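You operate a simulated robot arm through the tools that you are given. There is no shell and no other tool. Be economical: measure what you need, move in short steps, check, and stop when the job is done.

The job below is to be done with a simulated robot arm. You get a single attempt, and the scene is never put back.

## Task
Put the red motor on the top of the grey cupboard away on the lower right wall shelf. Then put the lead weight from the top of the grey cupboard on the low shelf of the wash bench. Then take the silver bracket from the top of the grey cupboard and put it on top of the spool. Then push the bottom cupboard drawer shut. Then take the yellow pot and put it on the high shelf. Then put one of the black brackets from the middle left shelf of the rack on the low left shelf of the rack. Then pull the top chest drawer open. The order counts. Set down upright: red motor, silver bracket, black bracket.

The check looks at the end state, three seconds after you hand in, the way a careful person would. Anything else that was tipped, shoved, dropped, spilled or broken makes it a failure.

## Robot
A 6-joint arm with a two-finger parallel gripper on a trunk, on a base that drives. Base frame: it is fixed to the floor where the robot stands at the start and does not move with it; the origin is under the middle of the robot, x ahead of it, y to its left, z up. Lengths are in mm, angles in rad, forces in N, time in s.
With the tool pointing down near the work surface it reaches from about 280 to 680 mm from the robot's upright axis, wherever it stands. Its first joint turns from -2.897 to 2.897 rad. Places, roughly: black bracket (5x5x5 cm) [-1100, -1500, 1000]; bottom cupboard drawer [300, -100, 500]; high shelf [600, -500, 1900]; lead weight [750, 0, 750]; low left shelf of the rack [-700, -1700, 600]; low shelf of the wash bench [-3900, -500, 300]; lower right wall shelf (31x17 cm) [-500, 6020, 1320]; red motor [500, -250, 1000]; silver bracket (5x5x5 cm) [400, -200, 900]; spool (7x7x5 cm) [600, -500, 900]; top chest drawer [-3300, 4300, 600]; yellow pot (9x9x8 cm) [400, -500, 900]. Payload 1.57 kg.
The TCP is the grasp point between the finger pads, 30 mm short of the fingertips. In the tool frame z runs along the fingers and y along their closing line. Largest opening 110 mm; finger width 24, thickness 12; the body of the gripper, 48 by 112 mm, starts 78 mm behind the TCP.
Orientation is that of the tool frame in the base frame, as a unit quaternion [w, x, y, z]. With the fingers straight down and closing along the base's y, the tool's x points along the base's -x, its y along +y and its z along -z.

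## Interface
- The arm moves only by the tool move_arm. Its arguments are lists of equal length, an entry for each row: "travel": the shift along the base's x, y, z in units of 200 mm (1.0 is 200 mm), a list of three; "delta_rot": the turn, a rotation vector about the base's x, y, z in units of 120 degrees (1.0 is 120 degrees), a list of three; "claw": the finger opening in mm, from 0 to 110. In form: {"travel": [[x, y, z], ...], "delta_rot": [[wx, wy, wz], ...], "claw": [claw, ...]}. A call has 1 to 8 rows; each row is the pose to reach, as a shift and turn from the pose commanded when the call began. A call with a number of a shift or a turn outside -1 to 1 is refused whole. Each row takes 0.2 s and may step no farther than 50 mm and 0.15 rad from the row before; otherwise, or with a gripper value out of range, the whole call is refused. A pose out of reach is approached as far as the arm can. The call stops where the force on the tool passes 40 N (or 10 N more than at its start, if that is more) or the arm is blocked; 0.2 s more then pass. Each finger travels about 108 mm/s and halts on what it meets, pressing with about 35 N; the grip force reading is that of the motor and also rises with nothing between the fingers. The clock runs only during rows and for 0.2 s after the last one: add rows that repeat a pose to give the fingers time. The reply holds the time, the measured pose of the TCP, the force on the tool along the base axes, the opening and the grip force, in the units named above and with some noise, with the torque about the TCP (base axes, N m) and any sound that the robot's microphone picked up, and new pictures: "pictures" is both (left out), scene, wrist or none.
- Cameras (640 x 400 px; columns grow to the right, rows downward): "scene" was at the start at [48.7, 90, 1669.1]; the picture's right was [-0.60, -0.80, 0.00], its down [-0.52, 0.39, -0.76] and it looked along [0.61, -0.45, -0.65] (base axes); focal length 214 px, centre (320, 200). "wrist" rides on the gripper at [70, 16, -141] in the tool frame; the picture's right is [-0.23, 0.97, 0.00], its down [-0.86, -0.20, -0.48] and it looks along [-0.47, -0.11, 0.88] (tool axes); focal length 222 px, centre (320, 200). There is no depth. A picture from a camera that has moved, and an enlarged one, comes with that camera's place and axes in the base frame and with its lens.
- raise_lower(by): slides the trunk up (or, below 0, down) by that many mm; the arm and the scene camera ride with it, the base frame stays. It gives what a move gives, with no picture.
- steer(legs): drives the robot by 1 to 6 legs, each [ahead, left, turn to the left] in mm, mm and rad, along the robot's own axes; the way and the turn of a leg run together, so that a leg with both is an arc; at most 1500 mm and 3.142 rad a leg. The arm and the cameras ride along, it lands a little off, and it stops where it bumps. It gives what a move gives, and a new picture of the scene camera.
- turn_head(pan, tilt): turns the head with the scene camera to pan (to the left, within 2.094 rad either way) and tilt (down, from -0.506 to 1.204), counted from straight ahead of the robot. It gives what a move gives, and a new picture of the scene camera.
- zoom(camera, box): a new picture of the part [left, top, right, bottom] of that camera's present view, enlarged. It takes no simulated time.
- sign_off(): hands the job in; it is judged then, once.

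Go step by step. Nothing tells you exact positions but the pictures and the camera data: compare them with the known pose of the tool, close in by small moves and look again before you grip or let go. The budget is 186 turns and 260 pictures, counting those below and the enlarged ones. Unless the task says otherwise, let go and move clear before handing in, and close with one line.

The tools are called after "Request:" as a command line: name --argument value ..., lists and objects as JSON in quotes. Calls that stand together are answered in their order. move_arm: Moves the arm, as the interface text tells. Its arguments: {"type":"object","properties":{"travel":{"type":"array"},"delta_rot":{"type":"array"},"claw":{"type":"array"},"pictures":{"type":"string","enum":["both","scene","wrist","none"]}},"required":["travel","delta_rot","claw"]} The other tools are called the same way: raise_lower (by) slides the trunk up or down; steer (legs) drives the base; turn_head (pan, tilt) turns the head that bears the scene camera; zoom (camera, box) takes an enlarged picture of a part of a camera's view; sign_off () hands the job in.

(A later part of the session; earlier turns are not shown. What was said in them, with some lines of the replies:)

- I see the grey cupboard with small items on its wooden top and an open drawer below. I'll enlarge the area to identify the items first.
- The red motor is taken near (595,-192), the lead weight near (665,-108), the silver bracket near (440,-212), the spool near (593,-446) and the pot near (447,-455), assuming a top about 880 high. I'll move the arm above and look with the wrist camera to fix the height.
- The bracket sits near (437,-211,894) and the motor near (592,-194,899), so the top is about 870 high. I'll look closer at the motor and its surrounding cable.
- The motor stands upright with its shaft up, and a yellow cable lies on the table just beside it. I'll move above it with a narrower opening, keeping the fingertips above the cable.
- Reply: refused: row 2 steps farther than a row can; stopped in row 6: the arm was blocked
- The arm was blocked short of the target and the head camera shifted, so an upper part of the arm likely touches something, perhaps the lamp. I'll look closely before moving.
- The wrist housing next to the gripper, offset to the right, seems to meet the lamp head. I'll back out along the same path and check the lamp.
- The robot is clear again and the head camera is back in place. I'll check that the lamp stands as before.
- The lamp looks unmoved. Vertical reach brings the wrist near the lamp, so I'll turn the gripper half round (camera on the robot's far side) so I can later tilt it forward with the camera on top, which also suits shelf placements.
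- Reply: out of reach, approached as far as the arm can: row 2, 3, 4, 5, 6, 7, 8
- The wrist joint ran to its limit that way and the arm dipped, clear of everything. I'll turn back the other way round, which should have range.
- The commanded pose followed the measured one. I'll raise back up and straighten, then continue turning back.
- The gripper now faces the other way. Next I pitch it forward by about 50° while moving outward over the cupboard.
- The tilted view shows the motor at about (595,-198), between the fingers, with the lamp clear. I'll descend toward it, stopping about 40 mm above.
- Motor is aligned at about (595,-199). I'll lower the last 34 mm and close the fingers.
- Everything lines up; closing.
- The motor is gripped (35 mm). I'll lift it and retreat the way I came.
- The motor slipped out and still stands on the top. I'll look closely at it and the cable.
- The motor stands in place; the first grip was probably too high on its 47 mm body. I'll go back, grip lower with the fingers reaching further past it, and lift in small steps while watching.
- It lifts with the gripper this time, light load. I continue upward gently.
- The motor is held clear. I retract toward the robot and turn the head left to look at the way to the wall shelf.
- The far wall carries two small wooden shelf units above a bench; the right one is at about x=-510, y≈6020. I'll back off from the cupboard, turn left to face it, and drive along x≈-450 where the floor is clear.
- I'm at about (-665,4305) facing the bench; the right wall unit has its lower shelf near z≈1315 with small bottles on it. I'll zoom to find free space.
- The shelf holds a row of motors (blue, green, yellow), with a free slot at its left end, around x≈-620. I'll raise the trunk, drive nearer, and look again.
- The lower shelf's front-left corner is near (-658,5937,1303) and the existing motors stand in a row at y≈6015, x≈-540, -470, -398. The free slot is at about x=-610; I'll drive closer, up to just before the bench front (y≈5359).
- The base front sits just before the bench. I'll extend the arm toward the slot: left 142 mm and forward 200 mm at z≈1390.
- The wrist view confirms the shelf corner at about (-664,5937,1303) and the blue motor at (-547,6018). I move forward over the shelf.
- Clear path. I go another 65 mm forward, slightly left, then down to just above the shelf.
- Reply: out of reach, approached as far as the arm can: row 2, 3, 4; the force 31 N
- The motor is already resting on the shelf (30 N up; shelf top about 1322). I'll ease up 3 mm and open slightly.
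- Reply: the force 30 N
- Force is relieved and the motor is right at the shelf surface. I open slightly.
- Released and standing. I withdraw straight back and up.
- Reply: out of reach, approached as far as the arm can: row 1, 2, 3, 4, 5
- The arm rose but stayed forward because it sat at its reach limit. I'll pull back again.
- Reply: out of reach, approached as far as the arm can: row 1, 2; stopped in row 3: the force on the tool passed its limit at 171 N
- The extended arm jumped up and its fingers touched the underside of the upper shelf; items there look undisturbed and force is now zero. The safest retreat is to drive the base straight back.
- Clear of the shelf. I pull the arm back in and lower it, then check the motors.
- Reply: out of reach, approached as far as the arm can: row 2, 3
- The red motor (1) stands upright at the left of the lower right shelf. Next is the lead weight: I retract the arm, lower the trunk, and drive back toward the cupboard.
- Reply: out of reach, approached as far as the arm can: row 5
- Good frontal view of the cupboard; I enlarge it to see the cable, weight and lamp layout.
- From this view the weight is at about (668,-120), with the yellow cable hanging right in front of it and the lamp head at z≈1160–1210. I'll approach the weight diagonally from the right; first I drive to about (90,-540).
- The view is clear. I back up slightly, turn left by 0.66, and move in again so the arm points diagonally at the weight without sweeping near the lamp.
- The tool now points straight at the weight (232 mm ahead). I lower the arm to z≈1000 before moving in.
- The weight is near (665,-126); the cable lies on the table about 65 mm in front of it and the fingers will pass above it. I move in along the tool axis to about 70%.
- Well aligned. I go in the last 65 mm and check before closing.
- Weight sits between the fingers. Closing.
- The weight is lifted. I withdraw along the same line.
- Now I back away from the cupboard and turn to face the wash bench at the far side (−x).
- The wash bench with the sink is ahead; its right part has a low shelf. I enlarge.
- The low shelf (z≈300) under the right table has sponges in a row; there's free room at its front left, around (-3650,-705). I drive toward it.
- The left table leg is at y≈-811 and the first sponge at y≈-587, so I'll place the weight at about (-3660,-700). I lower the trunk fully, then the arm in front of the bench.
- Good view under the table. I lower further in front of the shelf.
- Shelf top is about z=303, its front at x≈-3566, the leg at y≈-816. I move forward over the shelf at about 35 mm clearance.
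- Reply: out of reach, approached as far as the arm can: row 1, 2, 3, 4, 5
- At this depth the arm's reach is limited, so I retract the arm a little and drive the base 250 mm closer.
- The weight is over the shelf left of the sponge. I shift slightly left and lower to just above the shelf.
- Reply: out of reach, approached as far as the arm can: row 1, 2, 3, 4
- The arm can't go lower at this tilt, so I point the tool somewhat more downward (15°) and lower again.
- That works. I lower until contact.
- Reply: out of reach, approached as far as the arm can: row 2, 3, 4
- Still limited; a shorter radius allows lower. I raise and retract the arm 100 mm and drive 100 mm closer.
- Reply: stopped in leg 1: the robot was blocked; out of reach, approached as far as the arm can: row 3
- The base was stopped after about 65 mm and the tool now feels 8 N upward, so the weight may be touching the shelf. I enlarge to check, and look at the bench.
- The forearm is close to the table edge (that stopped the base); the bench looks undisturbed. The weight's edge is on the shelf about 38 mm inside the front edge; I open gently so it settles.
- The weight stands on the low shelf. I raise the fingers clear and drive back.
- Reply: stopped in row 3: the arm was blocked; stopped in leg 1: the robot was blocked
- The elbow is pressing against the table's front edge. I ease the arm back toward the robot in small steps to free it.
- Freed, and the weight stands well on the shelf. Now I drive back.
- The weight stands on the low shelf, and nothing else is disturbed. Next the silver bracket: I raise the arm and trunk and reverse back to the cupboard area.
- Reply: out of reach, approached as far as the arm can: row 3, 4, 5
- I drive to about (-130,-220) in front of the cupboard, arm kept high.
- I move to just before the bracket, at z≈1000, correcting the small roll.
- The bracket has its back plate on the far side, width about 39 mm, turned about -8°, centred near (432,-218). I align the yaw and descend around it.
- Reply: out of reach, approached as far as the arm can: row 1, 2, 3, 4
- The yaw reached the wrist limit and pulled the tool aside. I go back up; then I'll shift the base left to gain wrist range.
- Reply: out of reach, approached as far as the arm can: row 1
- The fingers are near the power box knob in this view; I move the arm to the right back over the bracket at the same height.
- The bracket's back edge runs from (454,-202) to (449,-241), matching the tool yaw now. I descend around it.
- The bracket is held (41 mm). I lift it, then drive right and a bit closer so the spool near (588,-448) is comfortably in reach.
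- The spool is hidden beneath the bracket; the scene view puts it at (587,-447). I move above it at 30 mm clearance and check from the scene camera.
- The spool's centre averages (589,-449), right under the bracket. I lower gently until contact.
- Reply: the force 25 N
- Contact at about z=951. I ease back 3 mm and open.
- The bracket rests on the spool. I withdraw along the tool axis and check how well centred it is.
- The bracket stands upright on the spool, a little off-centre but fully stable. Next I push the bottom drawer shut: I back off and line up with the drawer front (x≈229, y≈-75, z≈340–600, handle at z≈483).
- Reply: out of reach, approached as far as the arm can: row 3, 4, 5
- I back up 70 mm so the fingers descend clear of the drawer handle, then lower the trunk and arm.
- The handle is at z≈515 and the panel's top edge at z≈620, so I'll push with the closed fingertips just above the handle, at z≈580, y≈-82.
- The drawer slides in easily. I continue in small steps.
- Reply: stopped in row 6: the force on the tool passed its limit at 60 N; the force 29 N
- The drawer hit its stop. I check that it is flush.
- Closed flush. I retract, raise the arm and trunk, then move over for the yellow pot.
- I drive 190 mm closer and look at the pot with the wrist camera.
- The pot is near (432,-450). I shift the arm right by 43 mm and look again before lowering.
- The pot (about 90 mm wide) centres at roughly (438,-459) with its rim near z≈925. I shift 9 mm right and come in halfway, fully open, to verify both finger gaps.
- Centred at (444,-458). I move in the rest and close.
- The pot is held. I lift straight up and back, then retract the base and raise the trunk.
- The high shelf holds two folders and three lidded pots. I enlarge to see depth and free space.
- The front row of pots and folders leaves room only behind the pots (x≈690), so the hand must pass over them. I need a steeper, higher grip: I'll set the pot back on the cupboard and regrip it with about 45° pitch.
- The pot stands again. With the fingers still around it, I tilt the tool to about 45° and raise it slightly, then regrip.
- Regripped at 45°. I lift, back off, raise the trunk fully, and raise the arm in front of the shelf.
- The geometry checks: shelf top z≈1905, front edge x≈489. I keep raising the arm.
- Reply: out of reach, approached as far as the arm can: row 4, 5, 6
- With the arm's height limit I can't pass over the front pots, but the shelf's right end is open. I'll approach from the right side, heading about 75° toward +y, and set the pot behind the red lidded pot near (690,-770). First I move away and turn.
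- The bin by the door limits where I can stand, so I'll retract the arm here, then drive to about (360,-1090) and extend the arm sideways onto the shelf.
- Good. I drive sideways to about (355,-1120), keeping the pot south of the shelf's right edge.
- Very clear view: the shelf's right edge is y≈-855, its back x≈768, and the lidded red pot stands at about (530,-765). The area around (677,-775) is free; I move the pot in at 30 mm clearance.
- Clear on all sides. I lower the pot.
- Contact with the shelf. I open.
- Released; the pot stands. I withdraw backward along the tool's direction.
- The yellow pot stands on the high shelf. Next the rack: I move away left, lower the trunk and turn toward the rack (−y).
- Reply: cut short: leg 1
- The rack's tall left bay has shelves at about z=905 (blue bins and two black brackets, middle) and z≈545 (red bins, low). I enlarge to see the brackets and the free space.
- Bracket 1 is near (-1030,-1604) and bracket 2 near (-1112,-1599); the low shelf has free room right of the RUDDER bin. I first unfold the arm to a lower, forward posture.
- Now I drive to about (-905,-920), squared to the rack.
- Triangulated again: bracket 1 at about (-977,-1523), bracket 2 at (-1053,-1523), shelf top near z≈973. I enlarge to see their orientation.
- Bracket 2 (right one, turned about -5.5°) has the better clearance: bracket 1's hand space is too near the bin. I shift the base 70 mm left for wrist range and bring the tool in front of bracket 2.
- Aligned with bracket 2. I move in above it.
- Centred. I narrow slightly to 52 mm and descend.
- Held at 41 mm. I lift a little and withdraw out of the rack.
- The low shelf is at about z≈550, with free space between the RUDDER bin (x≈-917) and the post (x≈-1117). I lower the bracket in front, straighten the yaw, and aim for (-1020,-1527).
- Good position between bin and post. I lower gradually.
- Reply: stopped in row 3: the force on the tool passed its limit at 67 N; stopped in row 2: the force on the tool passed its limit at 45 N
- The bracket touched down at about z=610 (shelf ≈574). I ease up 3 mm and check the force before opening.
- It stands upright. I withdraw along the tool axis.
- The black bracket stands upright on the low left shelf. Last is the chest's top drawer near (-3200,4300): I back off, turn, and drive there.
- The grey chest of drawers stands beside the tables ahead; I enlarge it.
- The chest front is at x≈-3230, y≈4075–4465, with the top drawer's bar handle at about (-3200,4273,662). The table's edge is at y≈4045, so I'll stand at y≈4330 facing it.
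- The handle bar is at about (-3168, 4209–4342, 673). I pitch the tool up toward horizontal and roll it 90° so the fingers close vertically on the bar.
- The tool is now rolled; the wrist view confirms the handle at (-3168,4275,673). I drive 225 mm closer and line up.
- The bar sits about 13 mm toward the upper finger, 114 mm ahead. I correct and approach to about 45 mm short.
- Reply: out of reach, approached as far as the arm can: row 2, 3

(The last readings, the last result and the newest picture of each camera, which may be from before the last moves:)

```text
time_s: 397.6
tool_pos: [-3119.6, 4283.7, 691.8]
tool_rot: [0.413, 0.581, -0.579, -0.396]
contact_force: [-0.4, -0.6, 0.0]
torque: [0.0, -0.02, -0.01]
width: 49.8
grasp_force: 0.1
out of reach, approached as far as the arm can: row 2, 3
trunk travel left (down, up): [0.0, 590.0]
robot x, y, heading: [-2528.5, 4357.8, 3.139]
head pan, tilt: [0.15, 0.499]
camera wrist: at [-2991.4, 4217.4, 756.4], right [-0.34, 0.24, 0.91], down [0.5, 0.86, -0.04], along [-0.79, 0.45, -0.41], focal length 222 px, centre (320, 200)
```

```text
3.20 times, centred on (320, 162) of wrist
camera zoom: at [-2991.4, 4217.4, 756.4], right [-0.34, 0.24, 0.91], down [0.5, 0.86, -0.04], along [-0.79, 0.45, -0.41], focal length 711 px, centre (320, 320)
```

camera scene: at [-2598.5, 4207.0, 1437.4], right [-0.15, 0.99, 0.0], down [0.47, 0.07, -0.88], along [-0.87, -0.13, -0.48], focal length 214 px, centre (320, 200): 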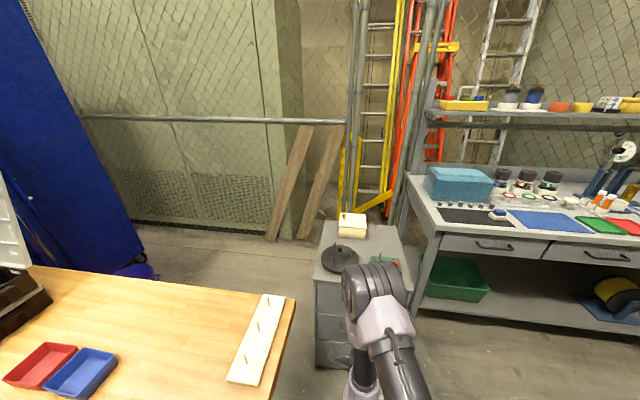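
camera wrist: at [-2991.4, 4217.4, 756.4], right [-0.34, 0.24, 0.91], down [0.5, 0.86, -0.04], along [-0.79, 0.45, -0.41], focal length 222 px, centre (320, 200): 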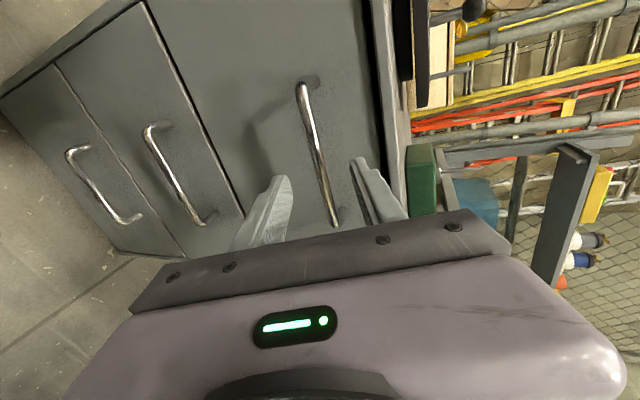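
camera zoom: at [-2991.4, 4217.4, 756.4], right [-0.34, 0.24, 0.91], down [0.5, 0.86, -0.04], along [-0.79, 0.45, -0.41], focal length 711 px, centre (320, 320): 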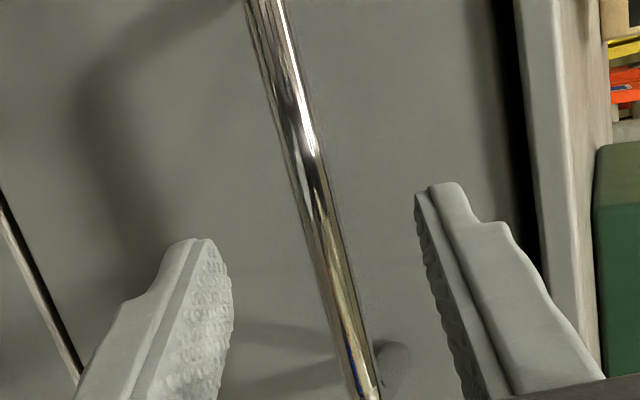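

At this radius the arm is at its limit, so I retract it slightly, lower it onto the bar's line, and let the base bring it forward.

Request:
move_arm --travel '[[0.1, -0.02, -0.03], [0.2, -0.04, -0.065]]' --delta_rot '[[0, 0, 0], [0, 0, 0]]' --claw '[50, 50]' --pictures "none"

Request:
steer --legs '[[55, 0, 0]]'

Request:
zoom --camera "wrist" --box '[180, 80, 460, 255]'

```text
time_s: 398.2
tool_pos: [-3075.2, 4276.0, 678.1]
tool_rot: [-0.411, -0.578, 0.581, 0.399]
contact_force: [0.0, -0.5, 0.2]
torque: [0.0, 0.0, 0.01]
width: 50.0
grasp_force: 0.0
trunk travel left (down, up): [0.0, 590.0]
robot x, y, heading: [-2523.4, 4358.8, 3.143]
head pan, tilt: [0.15, 0.499]
```

```text
time_s: 399.1
tool_pos: [-3131.6, 4275.7, 677.3]
tool_rot: [-0.41, -0.579, 0.581, 0.399]
contact_force: [0.8, 0.5, -0.4]
torque: [0.0, 0.0, 0.02]
width: 50.2
grasp_force: 0.2
trunk travel left (down, up): [0.0, 590.0]
robot x, y, heading: [-2583.5, 4363.7, 3.134]
head pan, tilt: [0.15, 0.499]
camera scene: at [-2653.4, 4207.1, 1437.3], right [-0.15, 0.99, 0.0], down [0.47, 0.07, -0.88], along [-0.87, -0.13, -0.48], focal length 214 px, centre (320, 200)
```

scene: 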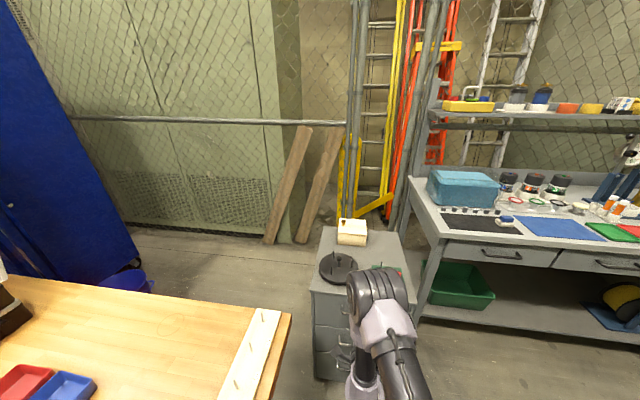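

```text
2.29 times, centred on (320, 168) of wrist
camera zoom: at [-3005.4, 4209.1, 743.7], right [-0.34, 0.24, 0.91], down [0.51, 0.86, -0.03], along [-0.79, 0.45, -0.41], focal length 508 px, centre (320, 274)
```

zoom: 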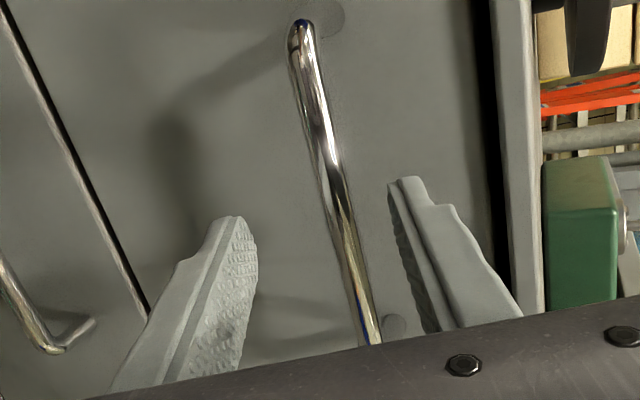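

Lined up: the bar lies between the fingers. I drive the last 24 mm and then close.

Request:
steer --legs '[[24, 0, 0]]'

Request:
move_arm --travel '[[0, 0, 0], [0, 0, 0], [0, 0, 0], [0, 0, 0]]' --delta_rot '[[0, 0, 0], [0, 0, 0], [0, 0, 0], [0, 0, 0]]' --claw '[30, 0, 0, 0]' --pictures "wrist"

```text
time_s: 399.9
tool_pos: [-3155.3, 4276.4, 678.8]
tool_rot: [-0.411, -0.579, 0.581, 0.399]
contact_force: [-0.5, -0.1, -0.2]
torque: [0.01, -0.02, -0.02]
width: 50.1
grasp_force: 0.0
trunk travel left (down, up): [0.0, 590.0]
robot x, y, heading: [-2607.1, 4360.8, 3.137]
head pan, tilt: [0.15, 0.499]
camera scene: at [-2677.5, 4207.2, 1437.3], right [-0.15, 0.99, 0.0], down [0.47, 0.07, -0.88], along [-0.87, -0.13, -0.48], focal length 214 px, centre (320, 200)
```

scene: 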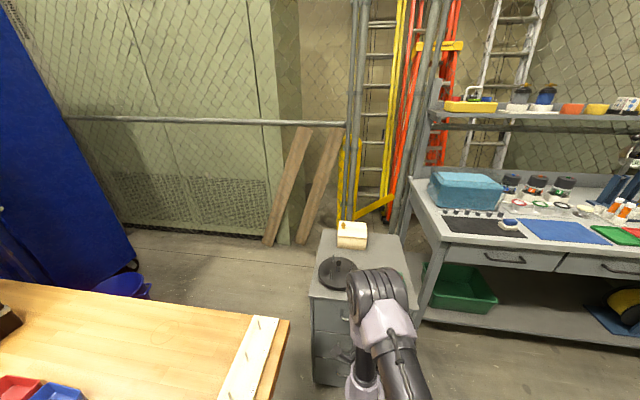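

```text
time_s: 400.9
tool_pos: [-3155.3, 4276.2, 678.2]
tool_rot: [-0.409, -0.581, 0.582, 0.397]
contact_force: [5.0, 1.4, -9.8]
torque: [0.67, -0.19, 0.36]
width: 11.7
grasp_force: 29.0
trunk travel left (down, up): [0.0, 590.0]
robot x, y, heading: [-2609.1, 4359.3, 3.135]
head pan, tilt: [0.15, 0.499]
camera wrist: at [-3029.3, 4209.1, 743.1], right [-0.34, 0.24, 0.91], down [0.51, 0.86, -0.03], along [-0.79, 0.45, -0.41], focal length 222 px, centre (320, 200)
```

wrist: 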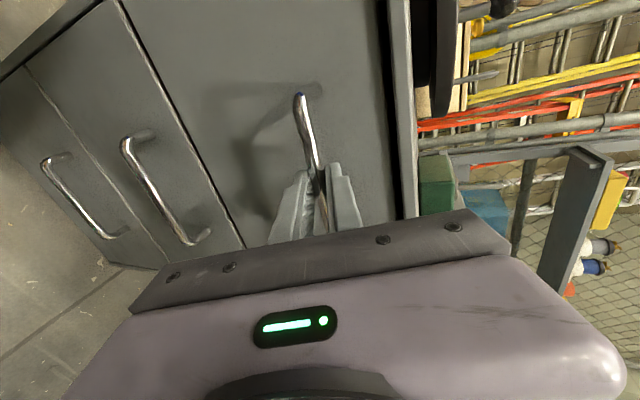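

Bar gripped. I pull slowly.

Request:
move_arm --travel '[[0.04, 0, 0], [0.1, 0, 0], [0.16, 0, 0], [0.22, 0, 0], [0.3, 0, 0], [0.38, 0, 0], [0.46, 0, 0], [0.54, 0, 0]]' --delta_rot '[[0, 0, 0], [0, 0, 0], [0, 0, 0], [0, 0, 0], [0, 0, 0], [0, 0, 0], [0, 0, 0], [0, 0, 0]]' --claw '[0, 0, 0, 0, 0, 0, 0, 0]'

```text
time_s: 402.8
tool_pos: [-3046.0, 4276.0, 677.8]
tool_rot: [-0.409, -0.58, 0.581, 0.398]
contact_force: [1.6, 8.2, -23.4]
torque: [0.83, -0.33, -0.04]
width: 12.1
grasp_force: 28.9
trunk travel left (down, up): [0.0, 590.0]
robot x, y, heading: [-2606.1, 4362.0, 3.137]
head pan, tilt: [0.15, 0.499]
camera scene: at [-2679.2, 4207.6, 1437.2], right [-0.15, 0.99, 0.0], down [0.47, 0.07, -0.88], along [-0.87, -0.13, -0.48], focal length 214 px, centre (320, 200)
camera wrist: at [-2920.6, 4209.0, 743.2], right [-0.34, 0.24, 0.91], down [0.51, 0.86, -0.03], along [-0.79, 0.45, -0.41], focal length 222 px, centre (320, 200)
```

scene: 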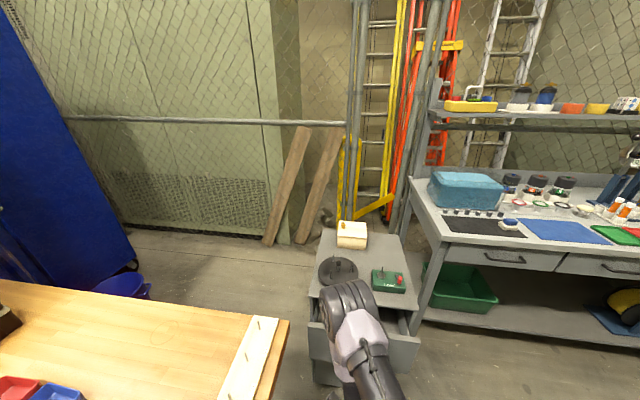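
wrist: 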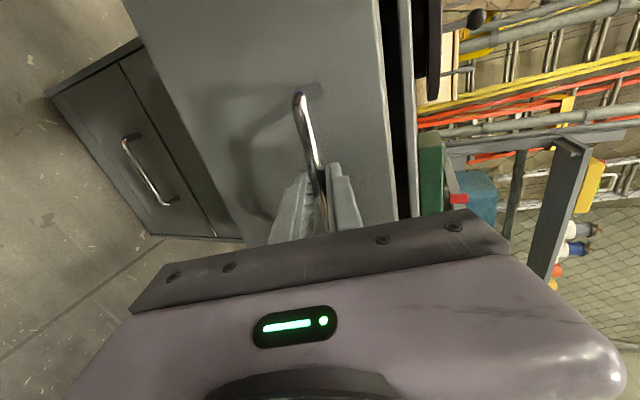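

The drawer is opening smoothly (about 110 mm). I pull further by driving the base back 120 mm.

Request:
steer --legs '[[-120, 0, 0]]'

```text
time_s: 404.0
tool_pos: [-2930.2, 4278.1, 676.7]
tool_rot: [-0.409, -0.58, 0.581, 0.398]
contact_force: [0.1, 18.4, -26.8]
torque: [0.91, -0.35, -0.29]
width: 11.9
grasp_force: 29.0
trunk travel left (down, up): [0.0, 590.0]
robot x, y, heading: [-2491.4, 4357.1, 3.139]
head pan, tilt: [0.15, 0.499]
camera scene: at [-2562.4, 4207.9, 1437.3], right [-0.15, 0.99, 0.0], down [0.47, 0.07, -0.88], along [-0.87, -0.13, -0.48], focal length 214 px, centre (320, 200)
```

scene: 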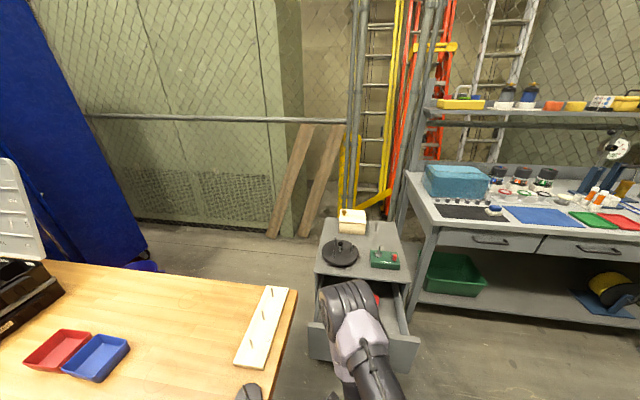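

The drawer is open about 225 mm. I release the handle and back away.

Request:
move_arm --travel '[[0, 0, 0], [0, 0, 0], [0, 0, 0]]' --delta_rot '[[0, 0, 0], [0, 0, 0], [0, 0, 0]]' --claw '[30, 50, 50]' --pictures "wrist"

Request:
steer --legs '[[-300, 0, 0]]'

Request:
turn_head --pan 0.15 --tilt 0.4

```text
time_s: 404.8
tool_pos: [-2930.5, 4277.1, 678.2]
tool_rot: [-0.409, -0.58, 0.581, 0.399]
contact_force: [0.1, 0.3, -1.5]
torque: [-0.02, -0.04, 0.02]
width: 50.0
grasp_force: 0.0
trunk travel left (down, up): [0.0, 590.0]
robot x, y, heading: [-2491.6, 4357.2, 3.135]
head pan, tilt: [0.15, 0.499]
camera wrist: at [-2803.0, 4208.5, 743.7], right [-0.34, 0.24, 0.91], down [0.51, 0.86, -0.03], along [-0.79, 0.45, -0.41], focal length 222 px, centre (320, 200)
```

wrist: 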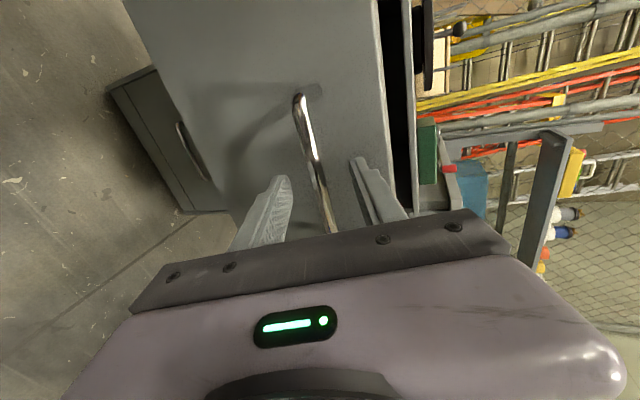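

```text
time_s: 406.8
tool_pos: [-2628.6, 4274.0, 677.3]
tool_rot: [0.41, 0.581, -0.58, -0.397]
contact_force: [1.0, 0.6, -0.4]
torque: [-0.01, -0.03, -0.02]
width: 50.2
grasp_force: 0.1
trunk travel left (down, up): [0.0, 590.0]
robot x, y, heading: [-2189.8, 4360.5, 3.14]
head pan, tilt: [0.15, 0.499]
camera scene: at [-2260.4, 4205.9, 1437.4], right [-0.15, 0.99, 0.0], down [0.47, 0.07, -0.88], along [-0.87, -0.13, -0.48], focal length 214 px, centre (320, 200)
```

scene: 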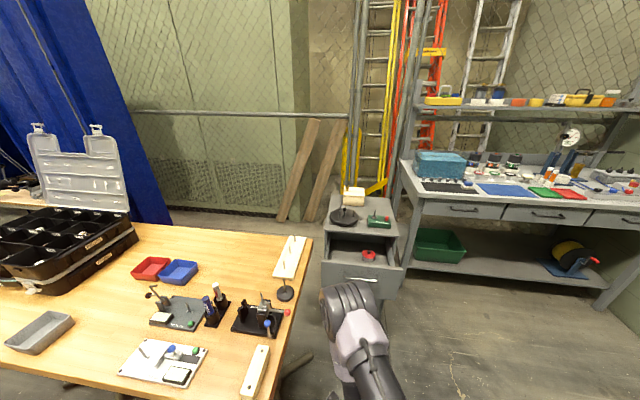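

```text
time_s: 407.5
tool_pos: [-2629.2, 4274.7, 677.7]
tool_rot: [0.411, 0.581, -0.58, -0.398]
contact_force: [-0.5, 0.5, -0.9]
torque: [0.03, 0.04, 0.02]
width: 49.9
grasp_force: 0.0
trunk travel left (down, up): [0.0, 590.0]
robot x, y, heading: [-2194.5, 4360.6, 3.135]
head pan, tilt: [0.15, 0.4]
camera scene: at [-2262.0, 4205.7, 1446.5], right [-0.15, 0.99, 0.0], down [0.39, 0.06, -0.92], along [-0.91, -0.14, -0.39], focal length 214 px, centre (320, 200)
```

scene: 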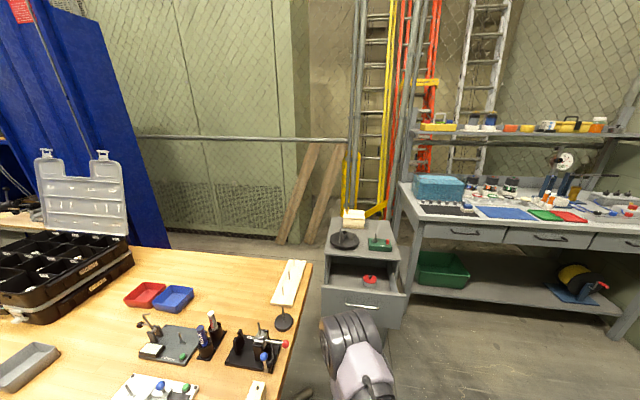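

The top chest drawer is open, the gripper is clear of it, and the earlier items looked right the last time each was in view. I hand in now.

Request:
sign_off

```text
The job is handed in.
```

All seven steps are done in order and handed in; the silver bracket stands upright on the spool but about a centimetre off centre, and while I worked the arm briefly knocked the upper wall shelf and pressed on the wash-bench edge, though nothing looked moved.
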